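You operate a simulated robot arm through the tools that you are given. There is no shell and no other tool. Be economical: measure what you need, move in short steps, check, and stop when the job is done.

Carry out the task below with a simulated two-armed robot. There is one attempt and no reset: what you move stays moved.

## Task
Put the 6 mm brass reducer from the brown-topped red bench on the top of the supply damper. Fetch the cap from the slatted deck of the drip rack and set it on the leak slot of the rack. Open the drawer of the steel cabinet, take the grey token that says "leak" from the slatted deck of the drip rack and leave it in the inside of the steel cabinet's drawer and shut the drawer again. Take the white foam block from the cream table and leave it in the low shelf of the steel cabinet. Put the orange corner cap from the cream table in the inside of the green box. Take the module from the top of the lift table and leave it on the shelf under the test bench. Fetch the green tin and set it on top of the white filter on the grey bench. Do these in any order. Set down upright: foam block, corner cap, module.

The check looks at the end state, three seconds after you hand in, the way a careful person would. Anything else that was tipped, shoved, dropped, spilled or broken makes it a failure. A push-on lid holds only when it is set on centred and level and pressed home; a screw cap is set on level and turned clockwise until tight.

## Robot
Two 7-joint arms with two-finger grippers on one trunk, on a base that drives. Base frame: it is fixed to the floor where the robot stands at the start and does not move with it; the origin is under the middle of the robot, x ahead of it, y to its left, z up; the surface under the hand at the start is at about z = 850. Lengths are in mm, angles in rad, forces in N, time in s.
The left shoulder is at the start at [73, 216, 1143], the right one opposite. With the tool pointing down near the work surface each hand reaches from about 300 to 820 mm from the robot's upright axis, wherever it stands, measured 20 degrees to its own side. Places, roughly: brass reducer [500, 250, 750]; cap [9000, 3750, 750]; drawer of the steel cabinet [9000, 2200, 700]; filter [250, 3750, 750]; foam block [9000, 5250, 750]; green tin (9x9x7 cm) [400, 3400, 800]; grey token [9000, 3750, 750]; inside of the green box [9100, 4700, 800]; inside of the steel cabinet's drawer [9100, 2200, 600]; leak slot of the rack (13x25 cm) [9240, 1760, 820]; low shelf of the steel cabinet [9100, 2200, 100]; module [7000, 3250, 500]; shelf under the test bench [9200, 600, 300]; top of the supply damper (76x20 cm) [3560, 1040, 520]. Payload 3.18 kg a hand.
Tool frame (each hand has its own): the origin (TCP) lies between the finger pads and is the grasp point; the fingertips stand 30 mm ahead of it; z points along the fingers, y is the line along which they close. The gripper opens to 144 mm. The gripper's body begins 103 mm behind the TCP.
Orientation is told as [roll, pitch, yaw] about the base's x, y, z axes, in that order, counted from this pose: with the fingers straight down and closing along the base's y, the tool's x points along the base's -x, its y along +y and its z along -z.

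## Interface
- The arms move only by the tool nudge_tool. It takes "left_deltas", "right_deltas" or both (then of equal length, played together; a hand with none holds still); each is one flat list of numbers, 7 for each row, row after row: the shift along the base's x, y, z in units of 400 mm (1.0 is 400 mm), then the turn, a rotation vector about the base's x, y, z in units of 90 degrees (1.0 is 90 degrees), then the opening, from 0 (shut) to 1 (fully open). In form: [dx, dy, dz, ax, ay, az, gripper, dx, dy, dz, ax, ay, az, gripper, ...]. A call has 1 to 8 rows; each row is the pose to reach, as a shift and turn from the pose commanded when the call began. A call with a number of a shift or a turn outside -1 to 1 is refused whole. A row lasts 0.2 s, in which the tool goes at most 50 mm and 0.15 rad; a call with a longer step from one row to the next is refused whole, and so is a gripper value outside its range. Where a pose cannot be reached the arm comes as near as it can. A force on the tool above 40 N (or 10 N above the force at the start of the call, whichever is more), or a blocked arm, ends the call early, and 0.2 s more pass. Each finger halts on what it meets, pressing with about 43 N; the grip force reading is that of the motor and also rises with nothing between the fingers. The clock runs only during rows and for 0.2 s after the last one: add rows that repeat a pose to give the fingers time. The reply holds the time, the measured pose of the TCP, the force on the tool along the base axes, the opening and the grip force, in the units named above and with some noise, with the torque about the TCP (base axes, N m) and any sound that the robot's microphone picked up.
- Cameras (640 x 400 px; columns grow to the right, rows downward): "scene" is now at [156.8, 30.6, 1325.9]; the picture's right is [0.37, -0.93, 0.00], its down [-0.59, -0.23, -0.77] and it looks along [0.72, 0.29, -0.63] (base axes); focal length 250 px, centre (320, 200). "left" rides on the left gripper at [76, -16, -143] in its tool frame; the picture's right is [0.21, 0.98, 0.00], its down [-0.84, 0.18, -0.51] and it looks along [-0.50, 0.11, 0.86] (tool axes); focal length 218 px, centre (320, 200). "right" rides on the right gripper at [76, 16, -143] in its tool frame; the picture's right is [-0.21, 0.98, 0.00], its down [-0.84, -0.18, -0.51] and it looks along [-0.50, -0.11, 0.86] (tool axes); focal length 218 px, centre (320, 200). There is no depth. A picture from a camera that has moved, and an enlarged one, comes with that camera's place and axes in the base frame and with its lens.
- get_image(camera): a new picture of that camera. The clock stands still meanwhile.
- slide_trunk(by): slides the trunk up (or, below 0, down) by that many mm; the arms and the scene camera ride with it, the base frame stays. It gives what a move gives, with no picture.
- base_move(legs): drives the robot by 1 to 6 legs, each [ahead, left, turn to the left] in mm, mm and rad, along the robot's own axes; the way and the turn of a leg run together, so that a leg with both is an arc; at most 1500 mm and 3.142 rad a leg. The arms and the cameras ride along, it lands a little off, and it stops where it bumps. It gives what a move gives.
- head_to(pan, tilt): turns the head with the scene camera to pan (to the left, within 1.396 rad either way) and tilt (down, from -0.506 to 1.204), counted from straight ahead of the robot. It gives what a move gives.
- inspect(camera, box): a new picture of the part [left, top, right, bottom] of that camera's present view, enlarged. The clock stands still meanwhile.
- job_done(): hands the job in; it is judged then, once.

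Go step by step. Nothing tells you exact positions but the pictures and the camera data: compare them with the known pose of the tool, close in by small moves and look again before you grip or let go. The budget is 483 turns and 226 pictures, counting those below and the enlarged ones. Unless the task says otherwise, let go and move clear before handing in.

The tools are called after "Call:" by a JSON object that holds its "method" and its "body". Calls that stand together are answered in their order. nudge_tool: Moves the arms, as the interface text tells. Its arguments: {"type":"object","properties":{"left_deltas":{"type":"array","items":{"type":"number"}},"right_deltas":{"type":"array","items":{"type":"number"}}},"required":[]} The other tools are called the same way: slide_trunk (by) slides the trunk up or down; base_move (legs) drives the base; head_to (pan, tilt) turns the head that bears the scene camera; get_image (camera) takes a picture; inspect (camera, box) takes an enlarged picture of a part of a camera's view; job_done () hands the job in.

At the start:

```text
time_s: 0.0
left_tcp_pos: [564.1, 416.3, 1099.0]
left_ee_rot: [0.0, 0.0, 0.0]
left_ft_force: [0.8, -0.3, -0.3]
left_moment: [0.01, 0.01, -0.01]
left_gripper_width: 144.0
left_finger_force: 0.0
right_tcp_pos: [414.1, -58.4, 1089.2]
right_ee_rot: [-0.001, 0.001, 0.0]
right_ft_force: [0.3, -0.3, -0.3]
right_moment: [-0.03, -0.02, 0.02]
right_gripper_width: 144.3
right_finger_force: 0.0
trunk travel left (down, up): [-225.0, 144.0]
robot x, y, heading: [-3.4, -0.3, 0.001]
head pan, tilt: [0.379, 0.686]
```

scene: 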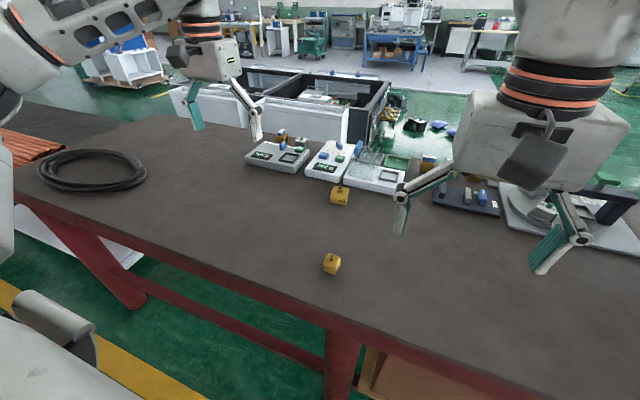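
right: 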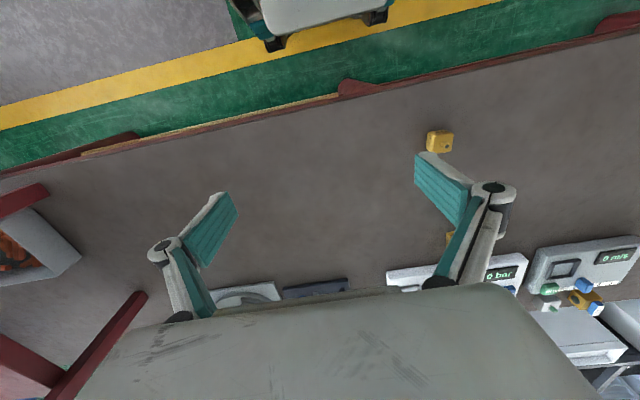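
left: 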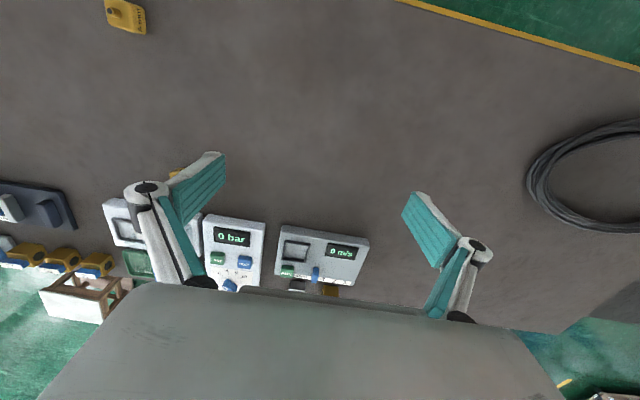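

I see a brown bench with two brass pieces near and several more at the back; I need to read which is the 6 mm one. I'll enlarge the scene picture.

Call:
{"method": "inspect", "body": {"camera": "scene", "box": [240, 120, 440, 290]}}

Call:
{"method": "inspect", "body": {"camera": "scene", "box": [160, 0, 640, 150]}}

```text
2.35 times, centred on (340, 205) of scene
camera zoom: at [156.8, 30.6, 1325.9], right [0.37, -0.93, 0.0], down [-0.59, -0.23, -0.77], along [0.72, 0.29, -0.63], focal length 587 px, centre (273, 188)
```

zoom: 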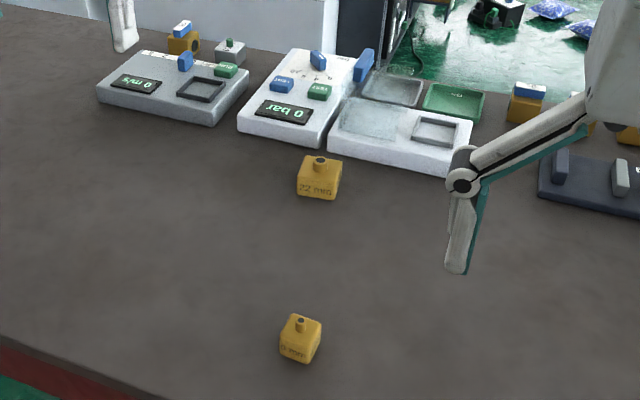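

```text
1.33 times, centred on (400, 75) of scene
camera zoom: at [156.8, 30.6, 1325.9], right [0.37, -0.93, 0.0], down [-0.59, -0.23, -0.77], along [0.72, 0.29, -0.63], focal length 333 px, centre (213, 367)
```

zoom: 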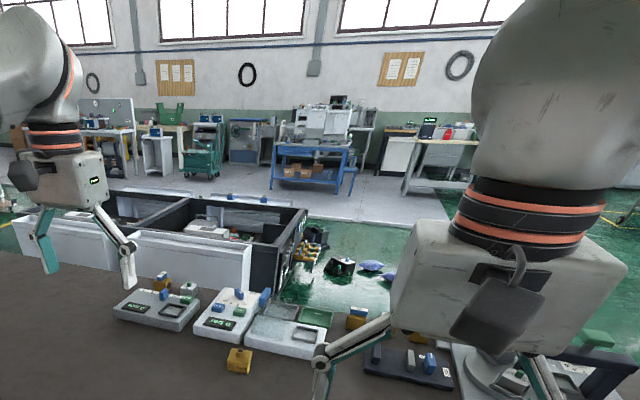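

Call:
{"method": "inspect", "body": {"camera": "scene", "box": [315, 245, 351, 281]}}

Call:
{"method": "inspect", "body": {"camera": "scene", "box": [320, 180, 356, 210]}}

Call:
{"method": "inspect", "body": {"camera": "left", "box": [95, 0, 155, 40]}}

```text
11.11 times, centred on (333, 263) of scene
camera zoom: at [156.8, 30.6, 1325.9], right [0.37, -0.93, 0.0], down [-0.59, -0.23, -0.77], along [0.72, 0.29, -0.63], focal length 2772 px, centre (176, -500)
```

zoom: 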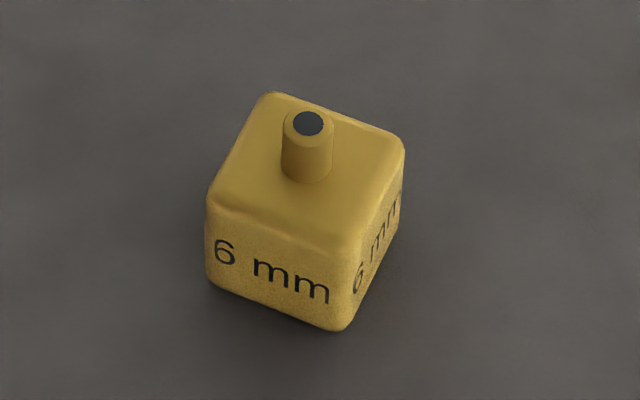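

```text
13.33 times, centred on (338, 195) of scene
camera zoom: at [156.8, 30.6, 1325.9], right [0.37, -0.93, 0.0], down [-0.59, -0.23, -0.77], along [0.72, 0.29, -0.63], focal length 3327 px, centre (80, 267)
```

zoom: 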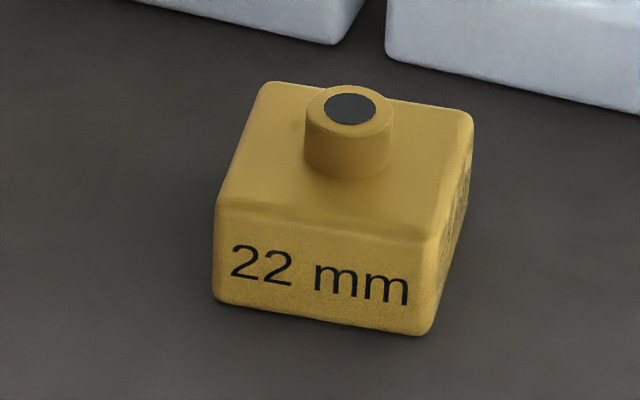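

```text
10.00 times, centred on (125, 20) of left
camera zoom: at [489.3, 398.8, 1241.7], right [-0.21, 0.98, 0.0], down [0.84, 0.18, 0.51], along [0.5, 0.11, -0.86], focal length 2183 px, centre (2270, 2000)
```

zoom: 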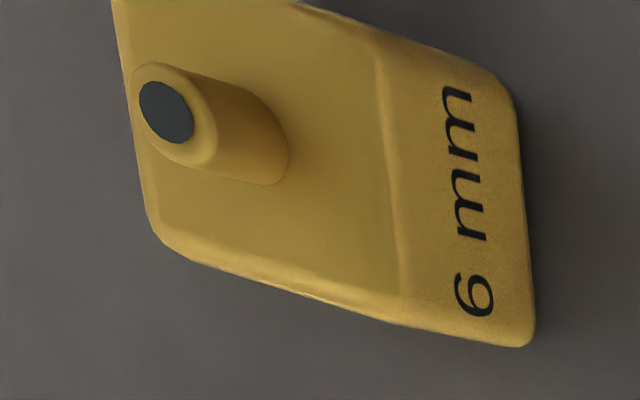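

The near block reads "6 mm", at about (484, 133), almost square to the axes. I move the left hand above it and draw the right hand aside.

Call:
{"method": "nudge_tool", "body": {"left_deltas": [-0.0286, -0.101, -0.0354, 0, 0, 0, 0.6, -0.0571, -0.202, -0.0707, 0, 0, 0, 0.6, -0.0857, -0.303, -0.1061, 0, 0, 0, 0.6, -0.1143, -0.404, -0.1414, 0, 0, 0, 0.6, -0.1429, -0.505, -0.1768, 0, 0, 0, 0.6, -0.1714, -0.606, -0.2121, 0, 0, 0, 0.6, -0.2, -0.7075, -0.2475, 0, 0, 0, 0.6, -0.2, -0.7075, -0.2475, 0, 0, 0, 0.6], "right_deltas": [0, -0.1, 0, 0, 0, 0, 1, 0, -0.2, 0, 0, 0, 0, 1, 0, -0.3, 0, 0, 0, 0, 1, 0, -0.4, 0, 0, 0, 0, 1, 0, -0.5, 0, 0, 0, 0, 1, 0, -0.5, 0, 0, 0, 0, 1, 0, -0.5, 0, 0, 0, 0, 1, 0, -0.5, 0, 0, 0, 0, 1]}}

Call:
{"method": "get_image", "body": {"camera": "left"}}

Call:
{"method": "get_image", "body": {"camera": "scene"}}

```text
time_s: 1.8
left_tcp_pos: [483.5, 132.0, 1001.3]
left_ee_rot: [-0.001, -0.002, 0.003]
left_ft_force: [-0.4, 0.1, 1.6]
left_moment: [-0.02, 0.0, -0.02]
left_gripper_width: 86.2
left_finger_force: 0.1
right_tcp_pos: [414.7, -256.7, 1089.9]
right_ee_rot: [-0.001, 0.001, 0.001]
right_ft_force: [-0.1, 0.9, 0.9]
right_moment: [-0.05, -0.01, -0.02]
right_gripper_width: 143.9
right_finger_force: 0.0
trunk travel left (down, up): [-225.0, 144.0]
robot x, y, heading: [3.4, -4.0, 0.001]
head pan, tilt: [0.379, 0.686]
```

```text
217 pictures are left
camera left: at [408.7, 114.8, 1144.8], right [-0.21, 0.98, 0.0], down [0.84, 0.18, 0.51], along [0.5, 0.11, -0.86], focal length 218 px, centre (320, 200)
```

left: 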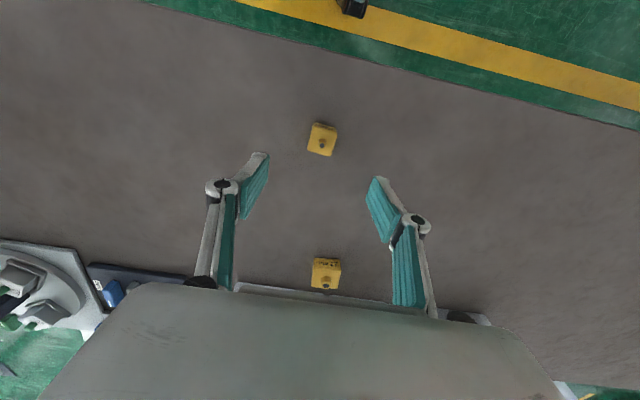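

```text
216 pictures are left
camera scene: at [156.7, 31.7, 1325.9], right [0.37, -0.93, 0.0], down [-0.59, -0.24, -0.77], along [0.72, 0.29, -0.63], focal length 250 px, centre (320, 200)
```

scene: 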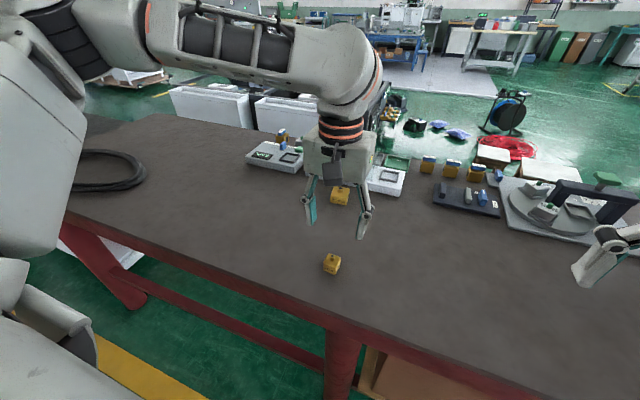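

The block sits at about (483, 134), under the hand. I descend to the grasp height.

Call:
{"method": "nudge_tool", "body": {"left_deltas": [0, 0.004, -0.1, 0, 0, 0, 0.6, 0, 0.004, -0.2, 0, 0, 0, 0.6, 0, 0.004, -0.25, 0, 0, 0, 0.6, 0, 0.004, -0.29, 0, 0, 0, 0.6, 0, 0.004, -0.29, 0, 0, 0, 0.6]}}

Call:
{"method": "get_image", "body": {"camera": "left"}}

Call:
{"method": "inspect", "body": {"camera": "scene", "box": [283, 220, 383, 290]}}

```text
time_s: 3.0
left_tcp_pos: [484.5, 133.9, 882.8]
left_ee_rot: [0.0, -0.002, -0.001]
left_ft_force: [-0.2, 0.3, 0.0]
left_moment: [0.03, -0.03, 0.0]
left_gripper_width: 86.5
left_finger_force: 0.0
right_tcp_pos: [415.1, -257.7, 1089.9]
right_ee_rot: [0.001, 0.0, 0.0]
right_ft_force: [-0.7, 0.1, 0.5]
right_moment: [0.02, -0.01, 0.01]
right_gripper_width: 144.0
right_finger_force: 0.0
trunk travel left (down, up): [-225.0, 144.0]
robot x, y, heading: [2.2, -0.4, -0.003]
head pan, tilt: [0.379, 0.686]
```

```text
215 pictures are left
camera left: at [409.5, 117.2, 1027.0], right [-0.21, 0.98, 0.0], down [0.84, 0.18, 0.51], along [0.5, 0.11, -0.86], focal length 218 px, centre (320, 200)
```

left: 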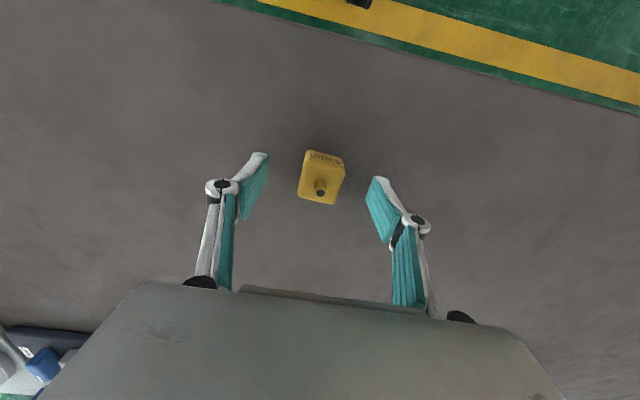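

```text
5.71 times, centred on (333, 255) of scene
camera zoom: at [156.6, 30.6, 1326.0], right [0.37, -0.93, 0.0], down [-0.59, -0.23, -0.77], along [0.72, 0.29, -0.63], focal length 1426 px, centre (246, -114)
```

zoom: 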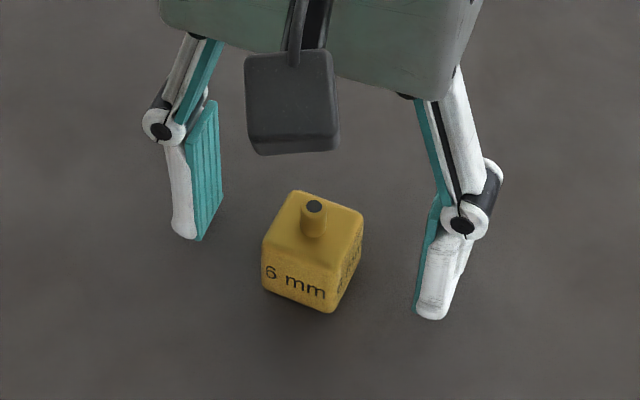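

The block stands squarely between the fingers. I close and lift.

Call:
{"method": "nudge_tool", "body": {"left_deltas": [0, 0, 0, 0, 0, 0, 0.2, 0, 0, 0, 0, 0, 0, 0.1, 0, 0, 0, 0, 0, 0, 0.1, 0, 0, 0, 0, 0, 0, 0.1, 0, 0, 0.05, 0, 0, 0, 0.1, 0, 0, 0.15, 0, 0, 0, 0.1, 0, 0, 0.25, 0, 0, 0, 0.1, 0, 0, 0.35, 0, 0, 0, 0.1]}}

Call:
{"method": "inspect", "body": {"camera": "left", "box": [200, 120, 440, 270]}}

```text
time_s: 4.8
left_tcp_pos: [483.5, 133.3, 1025.3]
left_ee_rot: [0.001, -0.003, -0.001]
left_ft_force: [-0.7, -0.2, -2.5]
left_moment: [0.01, -0.04, -0.01]
left_gripper_width: 31.1
left_finger_force: 42.8
right_tcp_pos: [413.2, -258.1, 1089.0]
right_ee_rot: [-0.001, 0.001, 0.0]
right_ft_force: [-0.6, 0.6, 0.4]
right_moment: [0.06, -0.03, 0.0]
right_gripper_width: 144.0
right_finger_force: 0.1
trunk travel left (down, up): [-225.0, 144.0]
robot x, y, heading: [-3.7, -2.6, 0.001]
head pan, tilt: [0.379, 0.686]
```

```text
2.67 times, centred on (320, 195) of left
camera zoom: at [408.2, 116.3, 1168.4], right [-0.21, 0.98, 0.0], down [0.84, 0.18, 0.51], along [0.5, 0.11, -0.86], focal length 582 px, centre (320, 213)
```

zoom: 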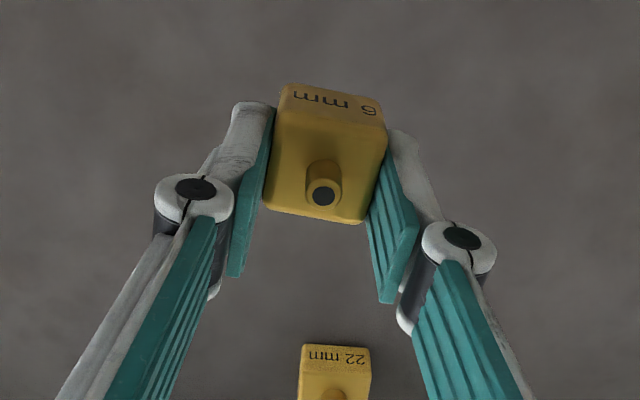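

The reducer is held. Now I look around to plan the drive.

Call:
{"method": "head_to", "body": {"pan": 1.3, "tilt": 0.3}}

Call:
{"method": "get_image", "body": {"camera": "scene"}}

Call:
{"method": "head_to", "body": {"pan": 0.2, "tilt": 0.25}}

Call:
{"method": "get_image", "body": {"camera": "scene"}}

Call:
{"method": "head_to", "body": {"pan": -1.1, "tilt": 0.3}}

Call:
{"method": "get_image", "body": {"camera": "scene"}}

```text
time_s: 6.0
left_tcp_pos: [483.9, 133.4, 1024.3]
left_ee_rot: [0.0, 0.001, 0.002]
left_ft_force: [0.2, 0.1, -2.1]
left_moment: [0.02, 0.0, 0.01]
left_gripper_width: 31.2
left_finger_force: 43.3
right_tcp_pos: [413.8, -258.5, 1088.8]
right_ee_rot: [-0.001, 0.001, 0.0]
right_ft_force: [0.3, 0.8, 0.1]
right_moment: [0.02, -0.03, 0.01]
right_gripper_width: 144.0
right_finger_force: 0.1
trunk travel left (down, up): [-225.0, 144.0]
robot x, y, heading: [1.2, -0.0, 0.004]
head pan, tilt: [1.3, 0.3]
```

```text
212 pictures are left
camera scene: at [102.6, 88.9, 1360.8], right [0.96, -0.27, 0.0], down [-0.08, -0.29, -0.96], along [0.26, 0.92, -0.3], focal length 250 px, centre (320, 200)
```

scene: 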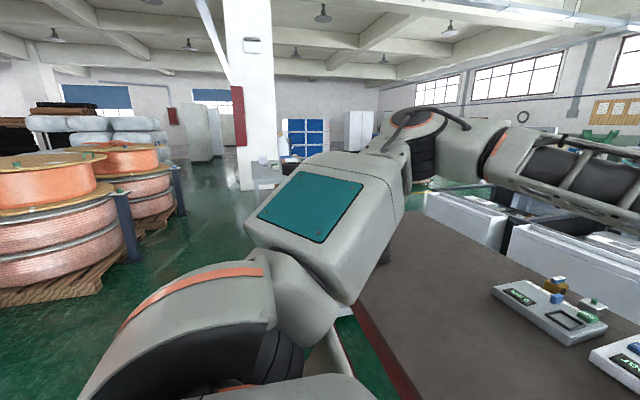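

```text
time_s: 7.3
left_tcp_pos: [484.9, 133.5, 1023.4]
left_ee_rot: [-0.001, 0.0, 0.0]
left_ft_force: [0.1, -0.3, -1.2]
left_moment: [0.0, 0.02, -0.01]
left_gripper_width: 31.4
left_finger_force: 42.9
right_tcp_pos: [415.7, -257.9, 1088.5]
right_ee_rot: [0.001, 0.0, 0.0]
right_ft_force: [-0.2, -0.5, -0.4]
right_moment: [0.01, 0.02, -0.04]
right_gripper_width: 143.9
right_finger_force: 0.0
trunk travel left (down, up): [-225.0, 144.0]
robot x, y, heading: [-1.6, -0.8, -0.003]
head pan, tilt: [0.201, 0.25]
```

```text
211 pictures are left
camera scene: at [169.0, 17.6, 1365.6], right [0.2, -0.98, 0.0], down [-0.24, -0.05, -0.97], along [0.95, 0.19, -0.25], focal length 250 px, centre (320, 200)
```

scene: 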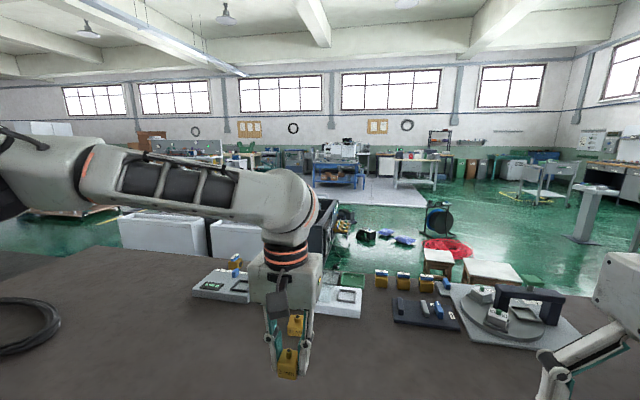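

```text
time_s: 8.8
left_tcp_pos: [485.1, 134.3, 1022.4]
left_ee_rot: [0.001, -0.001, 0.0]
left_ft_force: [0.1, -0.1, -1.8]
left_moment: [0.03, -0.02, -0.01]
left_gripper_width: 31.1
left_finger_force: 42.9
right_tcp_pos: [414.5, -258.0, 1089.6]
right_ee_rot: [-0.001, -0.001, -0.001]
right_ft_force: [-0.5, -0.8, 0.2]
right_moment: [0.04, -0.02, 0.03]
right_gripper_width: 143.9
right_finger_force: 0.0
trunk travel left (down, up): [-225.0, 144.0]
robot x, y, heading: [-2.2, 0.8, 0.002]
head pan, tilt: [-1.1, 0.3]
```

```text
210 pictures are left
camera scene: at [120.0, -84.2, 1360.8], right [-0.89, -0.45, 0.0], down [-0.13, 0.26, -0.96], along [0.43, -0.85, -0.3], focal length 250 px, centre (320, 200)
```

scene: 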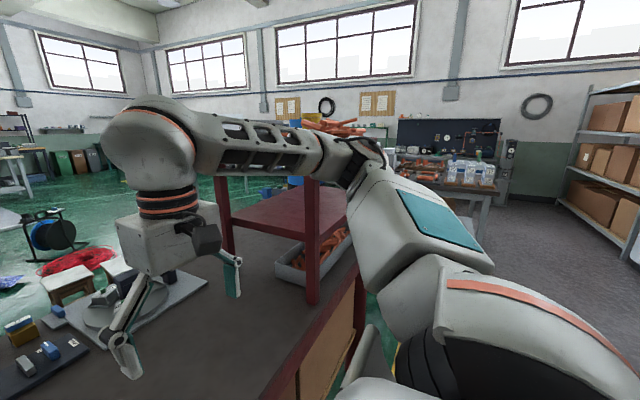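

Copper coils stand behind-left (x < -1000), the bench ends near y ≈ 1200, so the way is to the left. I back off from the bench, slide left, and look toward the grey bench.

Call:
{"method": "base_move", "body": {"legs": [[-350, 0, 0], [0, 1200, 0], [0, 0, 1.57]]}}

Call:
{"method": "head_to", "body": {"pan": 0, "tilt": 0.3}}

Call:
{"method": "get_image", "body": {"camera": "scene"}}

Call:
{"method": "head_to", "body": {"pan": -0.9, "tilt": 0.4}}

Call:
{"method": "get_image", "body": {"camera": "scene"}}

```text
time_s: 25.1
left_tcp_pos: [-484.5, 1673.0, 1023.3]
left_ee_rot: [0.0, 0.0, 1.552]
left_ft_force: [-0.3, 0.8, -1.8]
left_moment: [0.02, -0.01, 0.02]
left_gripper_width: 31.5
left_finger_force: 42.9
right_tcp_pos: [-96.1, 1594.5, 1089.5]
right_ee_rot: [0.001, -0.001, 1.551]
right_ft_force: [-0.8, -0.4, -0.5]
right_moment: [0.01, -0.02, 0.01]
right_gripper_width: 144.0
right_finger_force: 0.1
trunk travel left (down, up): [-225.0, 144.0]
robot x, y, heading: [-361.5, 1185.8, 1.551]
head pan, tilt: [-1.1, 0.3]
```

```text
time_s: 26.4
left_tcp_pos: [-486.3, 1672.2, 1023.0]
left_ee_rot: [0.001, -0.001, 1.552]
left_ft_force: [0.1, -0.8, -1.3]
left_moment: [0.03, -0.01, -0.02]
left_gripper_width: 31.5
left_finger_force: 42.2
right_tcp_pos: [-94.9, 1594.4, 1088.9]
right_ee_rot: [0.002, 0.0, 1.551]
right_ft_force: [0.1, 0.4, 0.6]
right_moment: [-0.03, 0.04, 0.06]
right_gripper_width: 143.8
right_finger_force: 0.1
trunk travel left (down, up): [-225.0, 144.0]
robot x, y, heading: [-361.6, 1181.6, 1.553]
head pan, tilt: [0.0, 0.3]
```

```text
209 pictures are left
camera scene: at [-357.0, 1354.4, 1360.8], right [1.0, -0.02, 0.0], down [-0.01, -0.3, -0.96], along [0.02, 0.96, -0.3], focal length 250 px, centre (320, 200)
```

scene: 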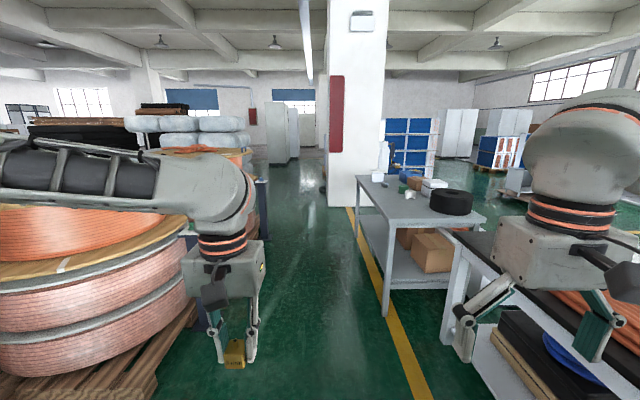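

```text
time_s: 27.6
left_tcp_pos: [-486.7, 1672.3, 1022.8]
left_ee_rot: [0.001, -0.001, 1.551]
left_ft_force: [0.0, -0.4, -1.4]
left_moment: [0.01, -0.01, -0.04]
left_gripper_width: 31.4
left_finger_force: 43.2
right_tcp_pos: [-95.7, 1594.5, 1088.9]
right_ee_rot: [0.001, 0.001, 1.551]
right_ft_force: [0.3, 0.2, -1.1]
right_moment: [0.01, 0.01, 0.0]
right_gripper_width: 144.0
right_finger_force: 0.1
trunk travel left (down, up): [-225.0, 144.0]
robot x, y, heading: [-361.5, 1186.0, 1.557]
head pan, tilt: [-0.901, 0.4]
```

```text
208 pictures are left
camera scene: at [-285.2, 1317.2, 1351.6], right [0.61, -0.79, 0.0], down [-0.31, -0.24, -0.92], along [0.73, 0.56, -0.39], focal length 250 px, centre (320, 200)
```

scene: 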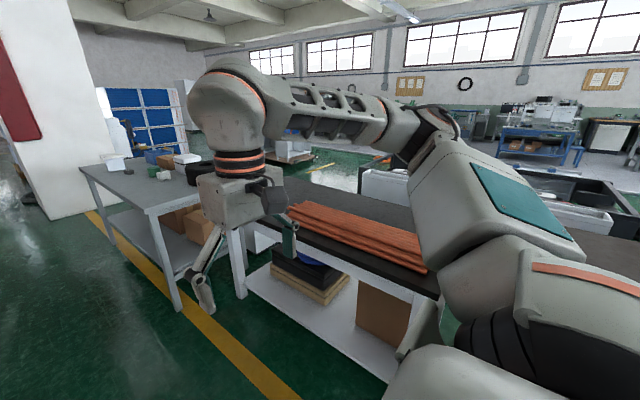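

The grey bench's left edge runs at x ≈ 140 from y ≈ 2850 to 4080. I enlarge its top.

Call:
{"method": "head_to", "body": {"pan": -0.2, "tilt": 0.3}}

Call:
{"method": "inspect", "body": {"camera": "scene", "box": [250, 120, 450, 250]}}

```text
time_s: 28.7
left_tcp_pos: [-484.5, 1673.3, 1024.0]
left_ee_rot: [-0.001, 0.001, 1.551]
left_ft_force: [0.5, 0.8, -1.8]
left_moment: [0.04, -0.03, 0.03]
left_gripper_width: 31.2
left_finger_force: 43.5
right_tcp_pos: [-94.9, 1595.5, 1089.8]
right_ee_rot: [-0.001, -0.001, 1.551]
right_ft_force: [0.6, -0.6, 0.2]
right_moment: [-0.02, -0.03, 0.02]
right_gripper_width: 144.1
right_finger_force: 0.1
trunk travel left (down, up): [-225.0, 144.0]
robot x, y, heading: [-361.5, 1183.3, 1.553]
head pan, tilt: [-0.201, 0.3]
```

```text
3.08 times, centred on (350, 185) of scene
camera zoom: at [-338.4, 1352.1, 1360.8], right [0.98, -0.22, 0.0], down [-0.06, -0.29, -0.96], along [0.21, 0.93, -0.3], focal length 768 px, centre (228, 246)
```

zoom: 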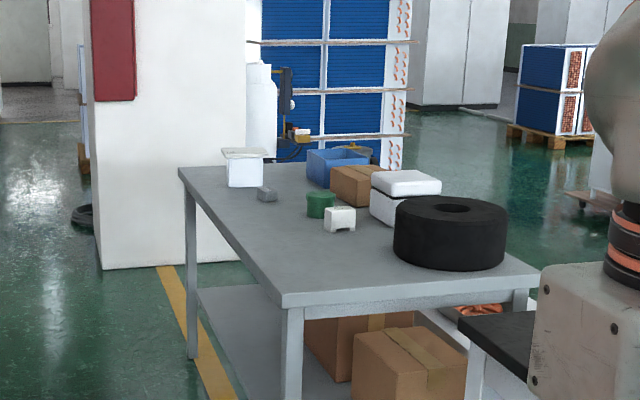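

The green tin is around (430, 3470) and the white filter with flat top around (300, 3880). I drive up the aisle and turn to face the bench.

Call:
{"method": "base_move", "body": {"legs": [[1300, 120, 0], [1270, 20, 0], [0, 0, -1.553]]}}

Call:
{"method": "head_to", "body": {"pan": -0.1, "tilt": 0.6}}

Call:
{"method": "get_image", "body": {"camera": "scene"}}

```text
time_s: 45.1
left_tcp_pos: [62.7, 3888.4, 1023.8]
left_ee_rot: [-0.001, 0.001, -0.044]
left_ft_force: [0.4, 1.0, -2.0]
left_moment: [-0.01, 0.01, 0.03]
left_gripper_width: 31.4
left_finger_force: 42.8
right_tcp_pos: [-23.2, 3500.5, 1089.5]
right_ee_rot: [0.0, 0.0, -0.043]
right_ft_force: [-0.3, -0.7, 0.6]
right_moment: [0.01, 0.01, 0.02]
right_gripper_width: 143.8
right_finger_force: 0.0
trunk travel left (down, up): [-225.0, 144.0]
robot x, y, heading: [-426.1, 3780.0, -0.047]
head pan, tilt: [-0.201, 0.3]
```

```text
time_s: 45.9
left_tcp_pos: [62.6, 3888.6, 1024.4]
left_ee_rot: [0.0, -0.001, -0.042]
left_ft_force: [-0.2, -0.4, -0.8]
left_moment: [0.0, -0.01, 0.0]
left_gripper_width: 31.2
left_finger_force: 43.1
right_tcp_pos: [-23.6, 3499.1, 1088.1]
right_ee_rot: [0.0, -0.002, -0.043]
right_ft_force: [0.3, -1.3, 0.5]
right_moment: [0.01, -0.05, -0.02]
right_gripper_width: 143.8
right_finger_force: 0.0
trunk travel left (down, up): [-225.0, 144.0]
robot x, y, heading: [-427.6, 3773.0, -0.04]
head pan, tilt: [-0.099, 0.6]
```

```text
206 pictures are left
camera scene: at [-262.5, 3758.8, 1333.4], right [-0.14, -0.99, 0.0], down [-0.56, 0.08, -0.83], along [0.82, -0.12, -0.56], focal length 250 px, centre (320, 200)
```

scene: 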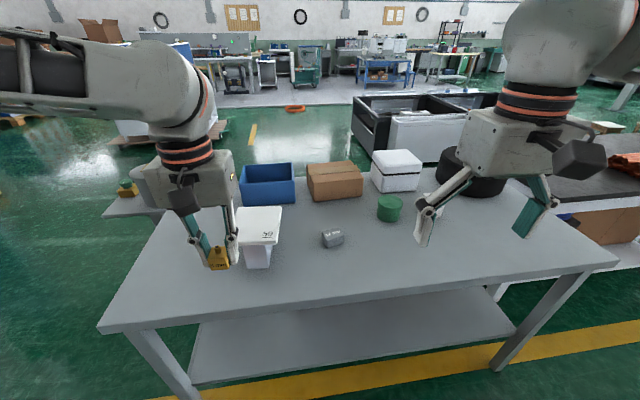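

Call:
{"method": "inspect", "body": {"camera": "scene", "box": [220, 190, 300, 280]}}

Call:
{"method": "inspect", "body": {"camera": "scene", "box": [310, 180, 470, 260]}}

```text
4.44 times, centred on (260, 235) of scene
camera zoom: at [-262.5, 3758.8, 1333.4], right [-0.14, -0.99, 0.0], down [-0.56, 0.08, -0.83], along [0.82, -0.12, -0.56], focal length 1109 px, centre (587, 44)
```

zoom: 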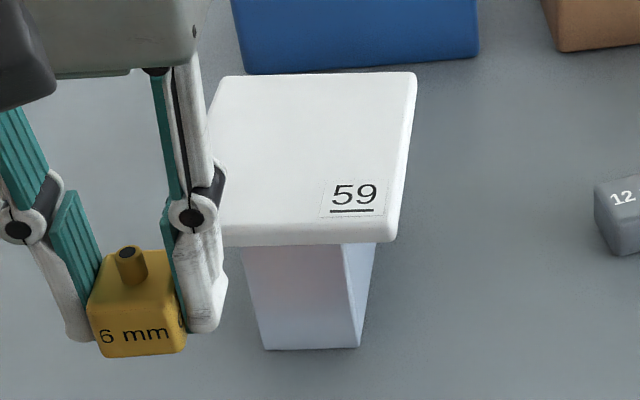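

```text
4.00 times, centred on (390, 220) of scene
camera zoom: at [-262.5, 3758.8, 1333.4], right [-0.14, -0.99, 0.0], down [-0.56, 0.08, -0.83], along [0.82, -0.12, -0.56], focal length 998 px, centre (40, 120)
```

zoom: 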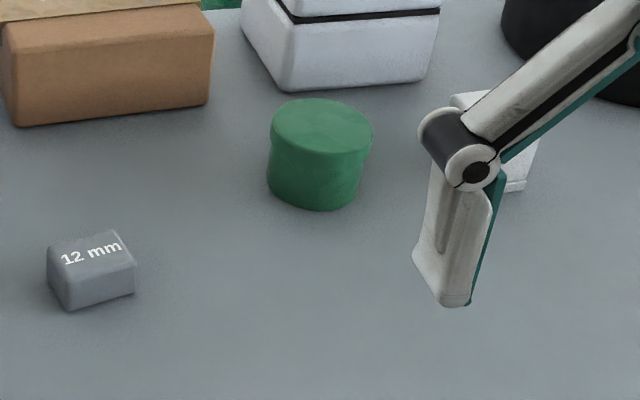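

The T-shaped white piece at about (260–330, 3870) is probably the filter; another white piece with a notch stands near the tin. I check with the wrist cameras.

Call:
{"method": "get_image", "body": {"camera": "left"}}

Call:
{"method": "get_image", "body": {"camera": "right"}}

```text
203 pictures are left
camera left: at [-13.6, 3874.6, 1167.3], right [-0.17, 0.99, 0.0], down [0.85, 0.14, 0.51], along [0.5, 0.08, -0.86], focal length 218 px, centre (320, 200)
```

left: 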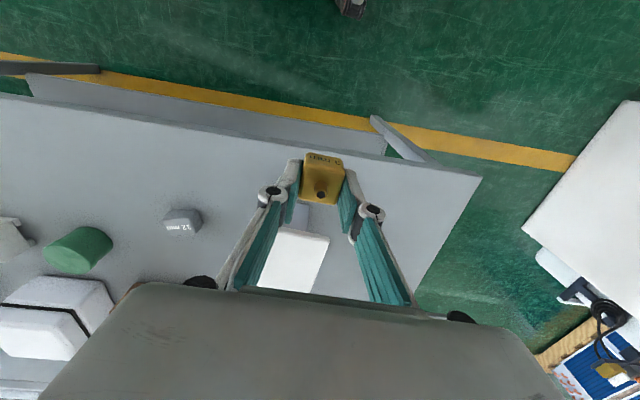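

```text
202 pictures are left
camera right: at [-99.4, 3518.8, 1231.6], right [0.25, 0.97, 0.0], down [0.83, -0.22, 0.51], along [0.49, -0.13, -0.86], focal length 218 px, centre (320, 200)
```

right: 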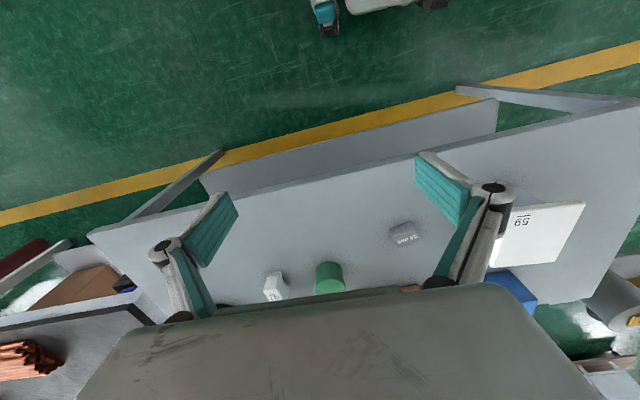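

Call:
{"method": "inspect", "body": {"camera": "right", "box": [250, 210, 430, 310]}}

Call:
{"method": "inspect", "body": {"camera": "right", "box": [470, 190, 600, 310]}}

```text
3.56 times, centred on (340, 260) of right
camera zoom: at [-99.4, 3518.8, 1231.6], right [0.25, 0.97, 0.0], down [0.83, -0.22, 0.51], along [0.49, -0.13, -0.86], focal length 776 px, centre (249, -13)
```

zoom: 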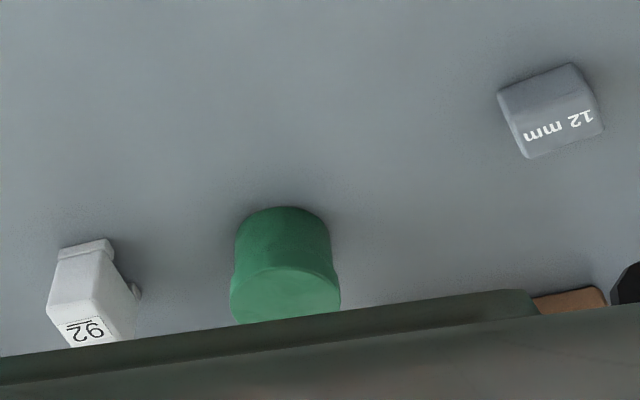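

```text
3.33 times, centred on (535, 250) of right
camera zoom: at [-99.4, 3518.8, 1231.6], right [0.25, 0.97, 0.0], down [0.83, -0.22, 0.51], along [0.49, -0.13, -0.86], focal length 728 px, centre (-397, 33)
```

zoom: 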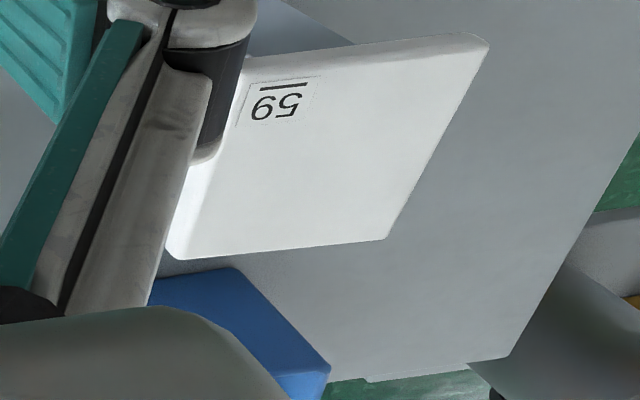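

The T-shaped white piece (tag 59) matches the filter's place; the tin is at about (420, 3408). I move the left hand (with the reducer) aside to the left, then drive nearer.

Call:
{"method": "nudge_tool", "body": {"left_deltas": [0, 0.1, 0.05, 0, 0, 0, 0.1, 0, 0.2, 0.1, 0, 0, 0, 0.1, 0, 0.3, 0.15, 0, 0, 0, 0.1, 0, 0.4, 0.15, 0, 0, 0, 0.1, 0, 0.5, 0.15, 0, 0, 0, 0.1, 0, 0.6, 0.15, 0, 0, 0, 0.1]}}

Call:
{"method": "base_move", "body": {"legs": [[175, 0, 0.04]]}}

Call:
{"method": "get_image", "body": {"camera": "scene"}}

```text
time_s: 47.3
left_tcp_pos: [61.1, 4131.4, 1083.9]
left_ee_rot: [-0.002, 0.0, -0.044]
left_ft_force: [-0.5, 0.6, -1.8]
left_moment: [0.01, -0.02, 0.0]
left_gripper_width: 31.0
left_finger_force: 43.0
right_tcp_pos: [-24.7, 3500.9, 1089.1]
right_ee_rot: [-0.002, 0.0, -0.042]
right_ft_force: [0.6, 0.0, -0.5]
right_moment: [-0.04, -0.01, 0.03]
right_gripper_width: 143.9
right_finger_force: 0.0
trunk travel left (down, up): [-225.0, 144.0]
robot x, y, heading: [-428.1, 3776.4, -0.047]
head pan, tilt: [-0.099, 0.6]
```

```text
time_s: 48.8
left_tcp_pos: [220.5, 4145.2, 1083.1]
left_ee_rot: [0.0, 0.001, 0.0]
left_ft_force: [-0.7, -0.1, -2.3]
left_moment: [0.03, 0.01, 0.0]
left_gripper_width: 31.3
left_finger_force: 43.0
right_tcp_pos: [160.4, 3513.6, 1089.4]
right_ee_rot: [0.001, 0.0, -0.002]
right_ft_force: [0.7, 0.2, -0.2]
right_moment: [0.02, 0.05, -0.04]
right_gripper_width: 144.0
right_finger_force: 0.1
trunk travel left (down, up): [-225.0, 144.0]
robot x, y, heading: [-258.2, 3770.3, 0.001]
head pan, tilt: [-0.099, 0.6]
```

```text
199 pictures are left
camera scene: at [-88.5, 3762.0, 1333.3], right [-0.1, -0.99, 0.0], down [-0.56, 0.06, -0.82], along [0.82, -0.08, -0.57], focal length 250 px, centre (320, 200)
```

scene: 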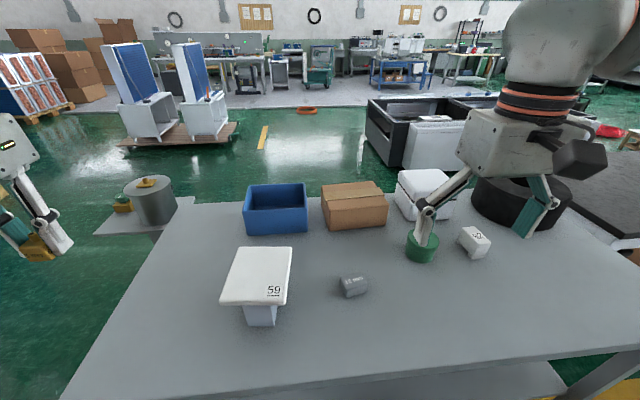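

The tin stands at about (415, 3408) with the notched piece some 75 mm to its right. I bring the right hand above the tin.

Call:
{"method": "nudge_tool", "body": {"right_deltas": [0.091, -0.0375, -0.03, 0, 0, 0, 0.8, 0.182, -0.075, -0.06, 0, 0, 0, 0.8, 0.273, -0.1125, -0.1, 0, 0, 0, 0.8, 0.364, -0.15, -0.15, 0, 0, 0, 0.8, 0.455, -0.1875, -0.2, 0, 0, 0, 0.8, 0.546, -0.225, -0.25, 0, 0, 0, 0.8, 0.637, -0.2625, -0.32, 0, 0, 0, 0.8, 0.637, -0.2625, -0.32, 0, 0, 0, 0.8]}}

Call:
{"method": "get_image", "body": {"camera": "right"}}

Call:
{"method": "inspect", "body": {"camera": "scene", "box": [360, 160, 520, 280]}}

```text
time_s: 50.6
left_tcp_pos: [219.2, 4145.4, 1083.9]
left_ee_rot: [-0.001, 0.0, 0.001]
left_ft_force: [0.6, -0.1, -1.6]
left_moment: [0.01, 0.0, 0.01]
left_gripper_width: 31.4
left_finger_force: 43.2
right_tcp_pos: [342.3, 3439.0, 1011.2]
right_ee_rot: [0.001, -0.001, 0.0]
right_ft_force: [0.6, -0.1, 0.3]
right_moment: [0.04, 0.03, 0.0]
right_gripper_width: 115.5
right_finger_force: 0.0
right hand out of reach, approached as far as the arm can: row 6, 7, 8
trunk travel left (down, up): [-225.0, 144.0]
robot x, y, heading: [-252.7, 3773.0, 0.0]
head pan, tilt: [-0.099, 0.6]
```

```text
198 pictures are left
camera right: at [266.1, 3453.9, 1152.6], right [0.21, 0.98, 0.0], down [0.84, -0.18, 0.51], along [0.5, -0.11, -0.86], focal length 218 px, centre (320, 200)
```

right: 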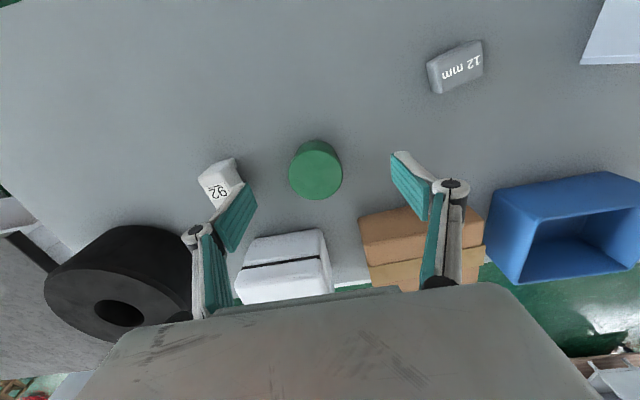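

```text
3.33 times, centred on (440, 220) of scene
camera zoom: at [-89.5, 3761.8, 1333.4], right [-0.1, -0.99, 0.0], down [-0.56, 0.06, -0.83], along [0.82, -0.08, -0.56], focal length 832 px, centre (-80, 133)
```

zoom: 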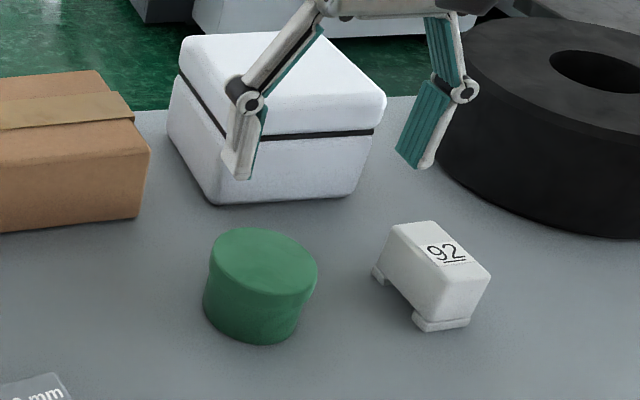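

The tin is at about (392, 3419), top near z 840, and that was out of reach at this height. I shift the base right by 150 mm, and then try again.

Call:
{"method": "base_move", "body": {"legs": [[0, -150, 0]]}}

Call:
{"method": "nudge_tool", "body": {"right_deltas": [0, 0.0, 0.0, 0, 0, 0, 0.8]}}

```text
time_s: 52.6
left_tcp_pos: [218.6, 3995.7, 1083.9]
left_ee_rot: [0.0, 0.0, -0.003]
left_ft_force: [-0.6, 0.1, -1.6]
left_moment: [0.04, -0.03, 0.0]
left_gripper_width: 31.3
left_finger_force: 42.9
right_tcp_pos: [340.0, 3288.5, 1010.0]
right_ee_rot: [0.0, 0.002, -0.002]
right_ft_force: [0.3, -0.5, -0.3]
right_moment: [0.05, -0.03, 0.01]
right_gripper_width: 115.3
right_finger_force: 0.0
trunk travel left (down, up): [-225.0, 144.0]
robot x, y, heading: [-255.1, 3625.6, -0.002]
head pan, tilt: [-0.099, 0.6]
```

```text
time_s: 53.0
left_tcp_pos: [219.3, 3995.8, 1082.8]
left_ee_rot: [0.002, -0.001, -0.003]
left_ft_force: [0.2, 0.2, -2.0]
left_moment: [0.0, 0.0, 0.03]
left_gripper_width: 31.0
left_finger_force: 43.0
right_tcp_pos: [340.3, 3289.3, 1010.1]
right_ee_rot: [0.001, 0.0, -0.005]
right_ft_force: [0.4, -0.3, -0.3]
right_moment: [0.02, 0.01, 0.0]
right_gripper_width: 115.1
right_finger_force: 0.1
trunk travel left (down, up): [-225.0, 144.0]
robot x, y, heading: [-254.8, 3619.4, -0.005]
head pan, tilt: [-0.099, 0.6]
```

Call:
{"method": "nudge_tool", "body": {"right_deltas": [0.04, 0.11, -0.02, 0, 0, 0, 0.8, 0.08, 0.22, -0.06, 0, 0, 0, 0.8, 0.13, 0.325, -0.1, 0, 0, 0, 0.8, 0.13, 0.325, -0.125, 0, 0, 0, 0.8, 0.13, 0.325, -0.125, 0, 0, 0, 0.8]}}

Call:
{"method": "get_image", "body": {"camera": "right"}}

Call:
{"method": "get_image", "body": {"camera": "scene"}}

```text
time_s: 54.2
left_tcp_pos: [221.1, 3995.8, 1082.9]
left_ee_rot: [0.0, -0.001, -0.002]
left_ft_force: [0.3, 0.3, -2.0]
left_moment: [-0.02, 0.02, -0.02]
left_gripper_width: 31.3
left_finger_force: 43.0
right_tcp_pos: [393.4, 3419.0, 959.4]
right_ee_rot: [0.0, 0.0, -0.003]
right_ft_force: [-0.3, -0.9, -1.3]
right_moment: [-0.04, 0.02, 0.03]
right_gripper_width: 115.1
right_finger_force: 0.0
trunk travel left (down, up): [-225.0, 144.0]
robot x, y, heading: [-254.6, 3623.5, -0.004]
head pan, tilt: [-0.099, 0.6]
```

```text
196 pictures are left
camera right: at [317.1, 3435.4, 1102.3], right [0.21, 0.98, 0.0], down [0.84, -0.18, 0.51], along [0.5, -0.11, -0.86], focal length 218 px, centre (320, 200)
```

right: 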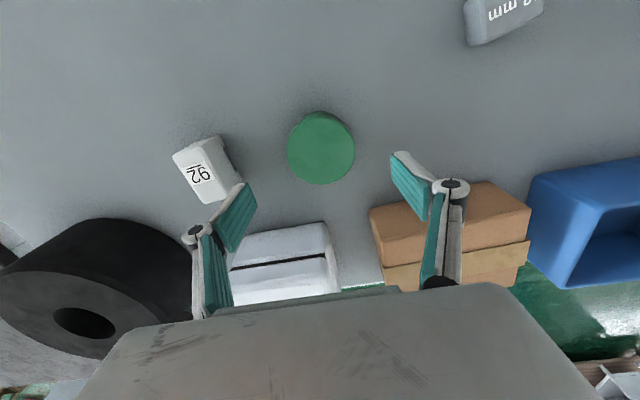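

```text
195 pictures are left
camera scene: at [-89.5, 3614.0, 1333.3], right [-0.1, -0.99, 0.0], down [-0.56, 0.06, -0.82], along [0.82, -0.08, -0.57], focal length 250 px, centre (320, 200)
```

scene: 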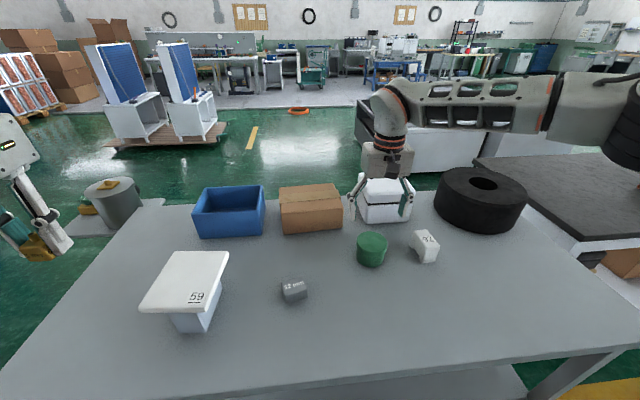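

Call:
{"method": "nudge_tool", "body": {"right_deltas": [0.02, 0, -0.1, 0, 0, 0, 0.8, 0.02, 0, -0.19, 0, 0, 0, 0.8, 0.02, 0, -0.19, 0, 0, 0, 0.8]}}

Call:
{"method": "get_image", "body": {"camera": "right"}}

Call:
{"method": "inspect", "body": {"camera": "scene", "box": [322, 200, 442, 280]}}

```text
time_s: 55.0
left_tcp_pos: [219.6, 3995.4, 1084.1]
left_ee_rot: [-0.001, 0.0, -0.004]
left_ft_force: [-0.4, -1.7, -1.7]
left_moment: [0.01, -0.05, -0.01]
left_gripper_width: 31.3
left_finger_force: 43.0
right_tcp_pos: [400.4, 3418.5, 885.6]
right_ee_rot: [-0.001, 0.0, -0.002]
right_ft_force: [0.3, 0.4, -0.5]
right_moment: [-0.02, 0.01, -0.05]
right_gripper_width: 115.3
right_finger_force: 0.2
trunk travel left (down, up): [-225.0, 144.0]
robot x, y, heading: [-253.8, 3624.2, -0.008]
head pan, tilt: [-0.099, 0.6]
```

```text
194 pictures are left
camera right: at [324.3, 3434.2, 1027.5], right [0.21, 0.98, 0.0], down [0.84, -0.18, 0.51], along [0.5, -0.11, -0.86], focal length 218 px, centre (320, 200)
```

right: 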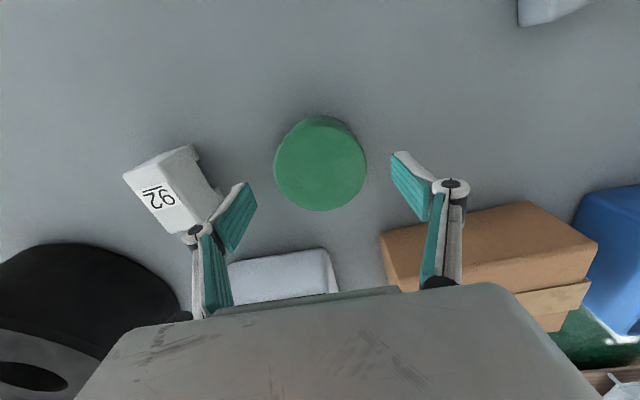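

```text
5.00 times, centred on (382, 240) of scene
camera zoom: at [-89.9, 3613.5, 1333.4], right [-0.1, -0.99, 0.0], down [-0.56, 0.06, -0.83], along [0.82, -0.08, -0.56], focal length 1248 px, centre (10, 0)
```

zoom: 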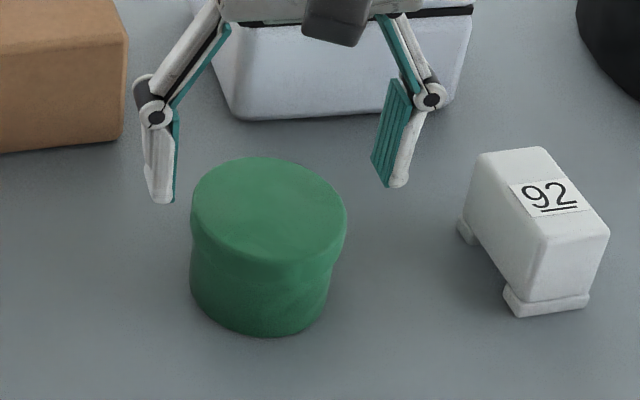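

The tin is centred at about (400, 3418), top near z 830; both fingers clear the neighbours. I lower to its body.

Call:
{"method": "nudge_tool", "body": {"right_deltas": [0, 0, -0.1, 0, 0, 0, 0.8, 0, 0, -0.15, 0, 0, 0, 0.8, 0, 0, -0.195, 0, 0, 0, 0.8, 0, 0, -0.195, 0, 0, 0, 0.8]}}

Call:
{"method": "inspect", "body": {"camera": "scene", "box": [322, 200, 442, 280]}}

Call:
{"method": "get_image", "body": {"camera": "right"}}

```text
time_s: 56.0
left_tcp_pos: [220.0, 3995.9, 1083.8]
left_ee_rot: [0.0, 0.0, -0.004]
left_ft_force: [0.0, -0.1, -2.7]
left_moment: [-0.01, -0.08, 0.03]
left_gripper_width: 31.5
left_finger_force: 42.7
right_tcp_pos: [400.5, 3416.4, 807.8]
right_ee_rot: [0.001, 0.0, -0.003]
right_ft_force: [-0.3, 0.4, -0.3]
right_moment: [0.01, 0.0, -0.04]
right_gripper_width: 115.0
right_finger_force: 0.0
trunk travel left (down, up): [-225.0, 144.0]
robot x, y, heading: [-254.7, 3622.5, 0.0]
head pan, tilt: [-0.099, 0.6]
```

```text
5.00 times, centred on (382, 240) of scene
camera zoom: at [-90.1, 3613.4, 1333.5], right [-0.1, -0.99, 0.0], down [-0.56, 0.06, -0.83], along [0.82, -0.08, -0.56], focal length 1248 px, centre (10, 0)
```

zoom: 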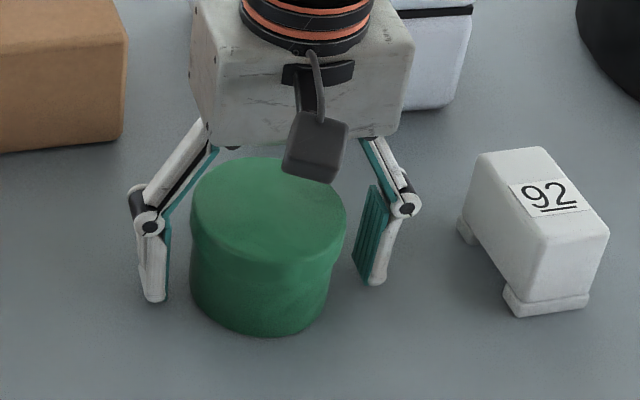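

```text
191 pictures are left
camera right: at [325.0, 3432.4, 950.0], right [0.21, 0.98, 0.0], down [0.84, -0.18, 0.51], along [0.5, -0.11, -0.86], focal length 218 px, centre (320, 200)
```

right: 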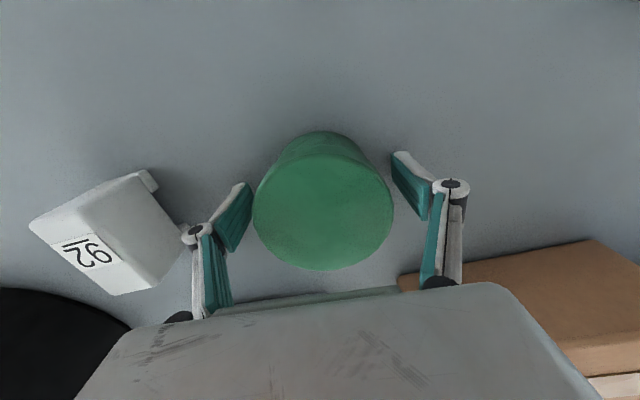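

Call:
{"method": "nudge_tool", "body": {"right_deltas": [-0.005, 0.005, -0.02, 0, 0, 0, 0.7, -0.005, 0.005, -0.02, 0, 0, 0, 0.55, -0.005, 0.005, -0.02, 0, 0, 0, 0.5, -0.005, 0.005, -0.02, 0, 0, 0, 0.5, -0.005, 0.005, 0.02, 0, 0, 0, 0.5, -0.005, 0.005, 0.12, 0, 0, 0, 0.5, -0.005, 0.005, 0.24, 0, 0, 0, 0.5, -0.005, 0.005, 0.34, 0, 0, 0, 0.5]}}

Call:
{"method": "get_image", "body": {"camera": "scene"}}

Call:
{"method": "inspect", "body": {"camera": "scene", "box": [322, 150, 442, 230]}}

```text
time_s: 56.7
left_tcp_pos: [217.7, 3995.4, 1084.2]
left_ee_rot: [-0.001, -0.003, -0.004]
left_ft_force: [0.7, -0.1, -1.2]
left_moment: [-0.01, 0.01, -0.02]
left_gripper_width: 31.2
left_finger_force: 42.6
right_tcp_pos: [401.8, 3418.6, 808.4]
right_ee_rot: [0.002, -0.013, -0.011]
right_ft_force: [-8.3, -3.2, 23.5]
right_moment: [-1.1, 0.39, -0.54]
right_gripper_width: 79.7
right_finger_force: 43.2
trunk travel left (down, up): [-225.0, 144.0]
robot x, y, heading: [-256.0, 3620.5, -0.004]
head pan, tilt: [-0.099, 0.6]
stopped in row 3 (right hand): the force on the tool passed its limit at 42 N (the readings are from after the stop); the commanded pose is now the measured one
```

```text
190 pictures are left
camera scene: at [-92.2, 3613.5, 1333.6], right [-0.1, -0.99, 0.0], down [-0.56, 0.06, -0.83], along [0.82, -0.09, -0.56], focal length 250 px, centre (320, 200)
```

scene: 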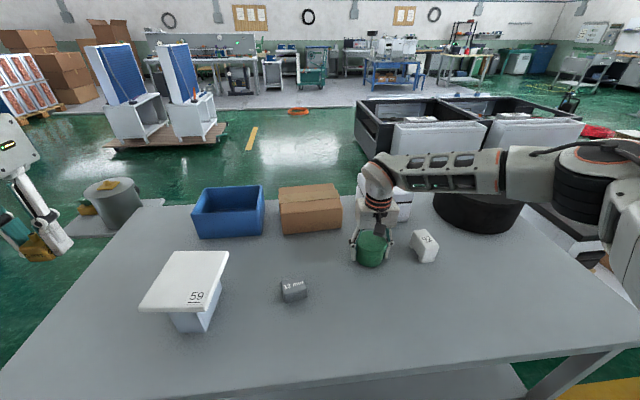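

```text
5.00 times, centred on (382, 190) of scene
camera zoom: at [-92.2, 3613.5, 1333.6], right [-0.1, -0.99, 0.0], down [-0.56, 0.06, -0.83], along [0.82, -0.09, -0.56], focal length 1248 px, centre (10, 250)
```

zoom: 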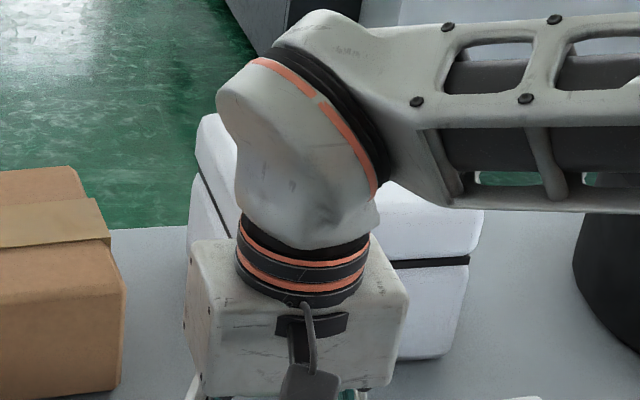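

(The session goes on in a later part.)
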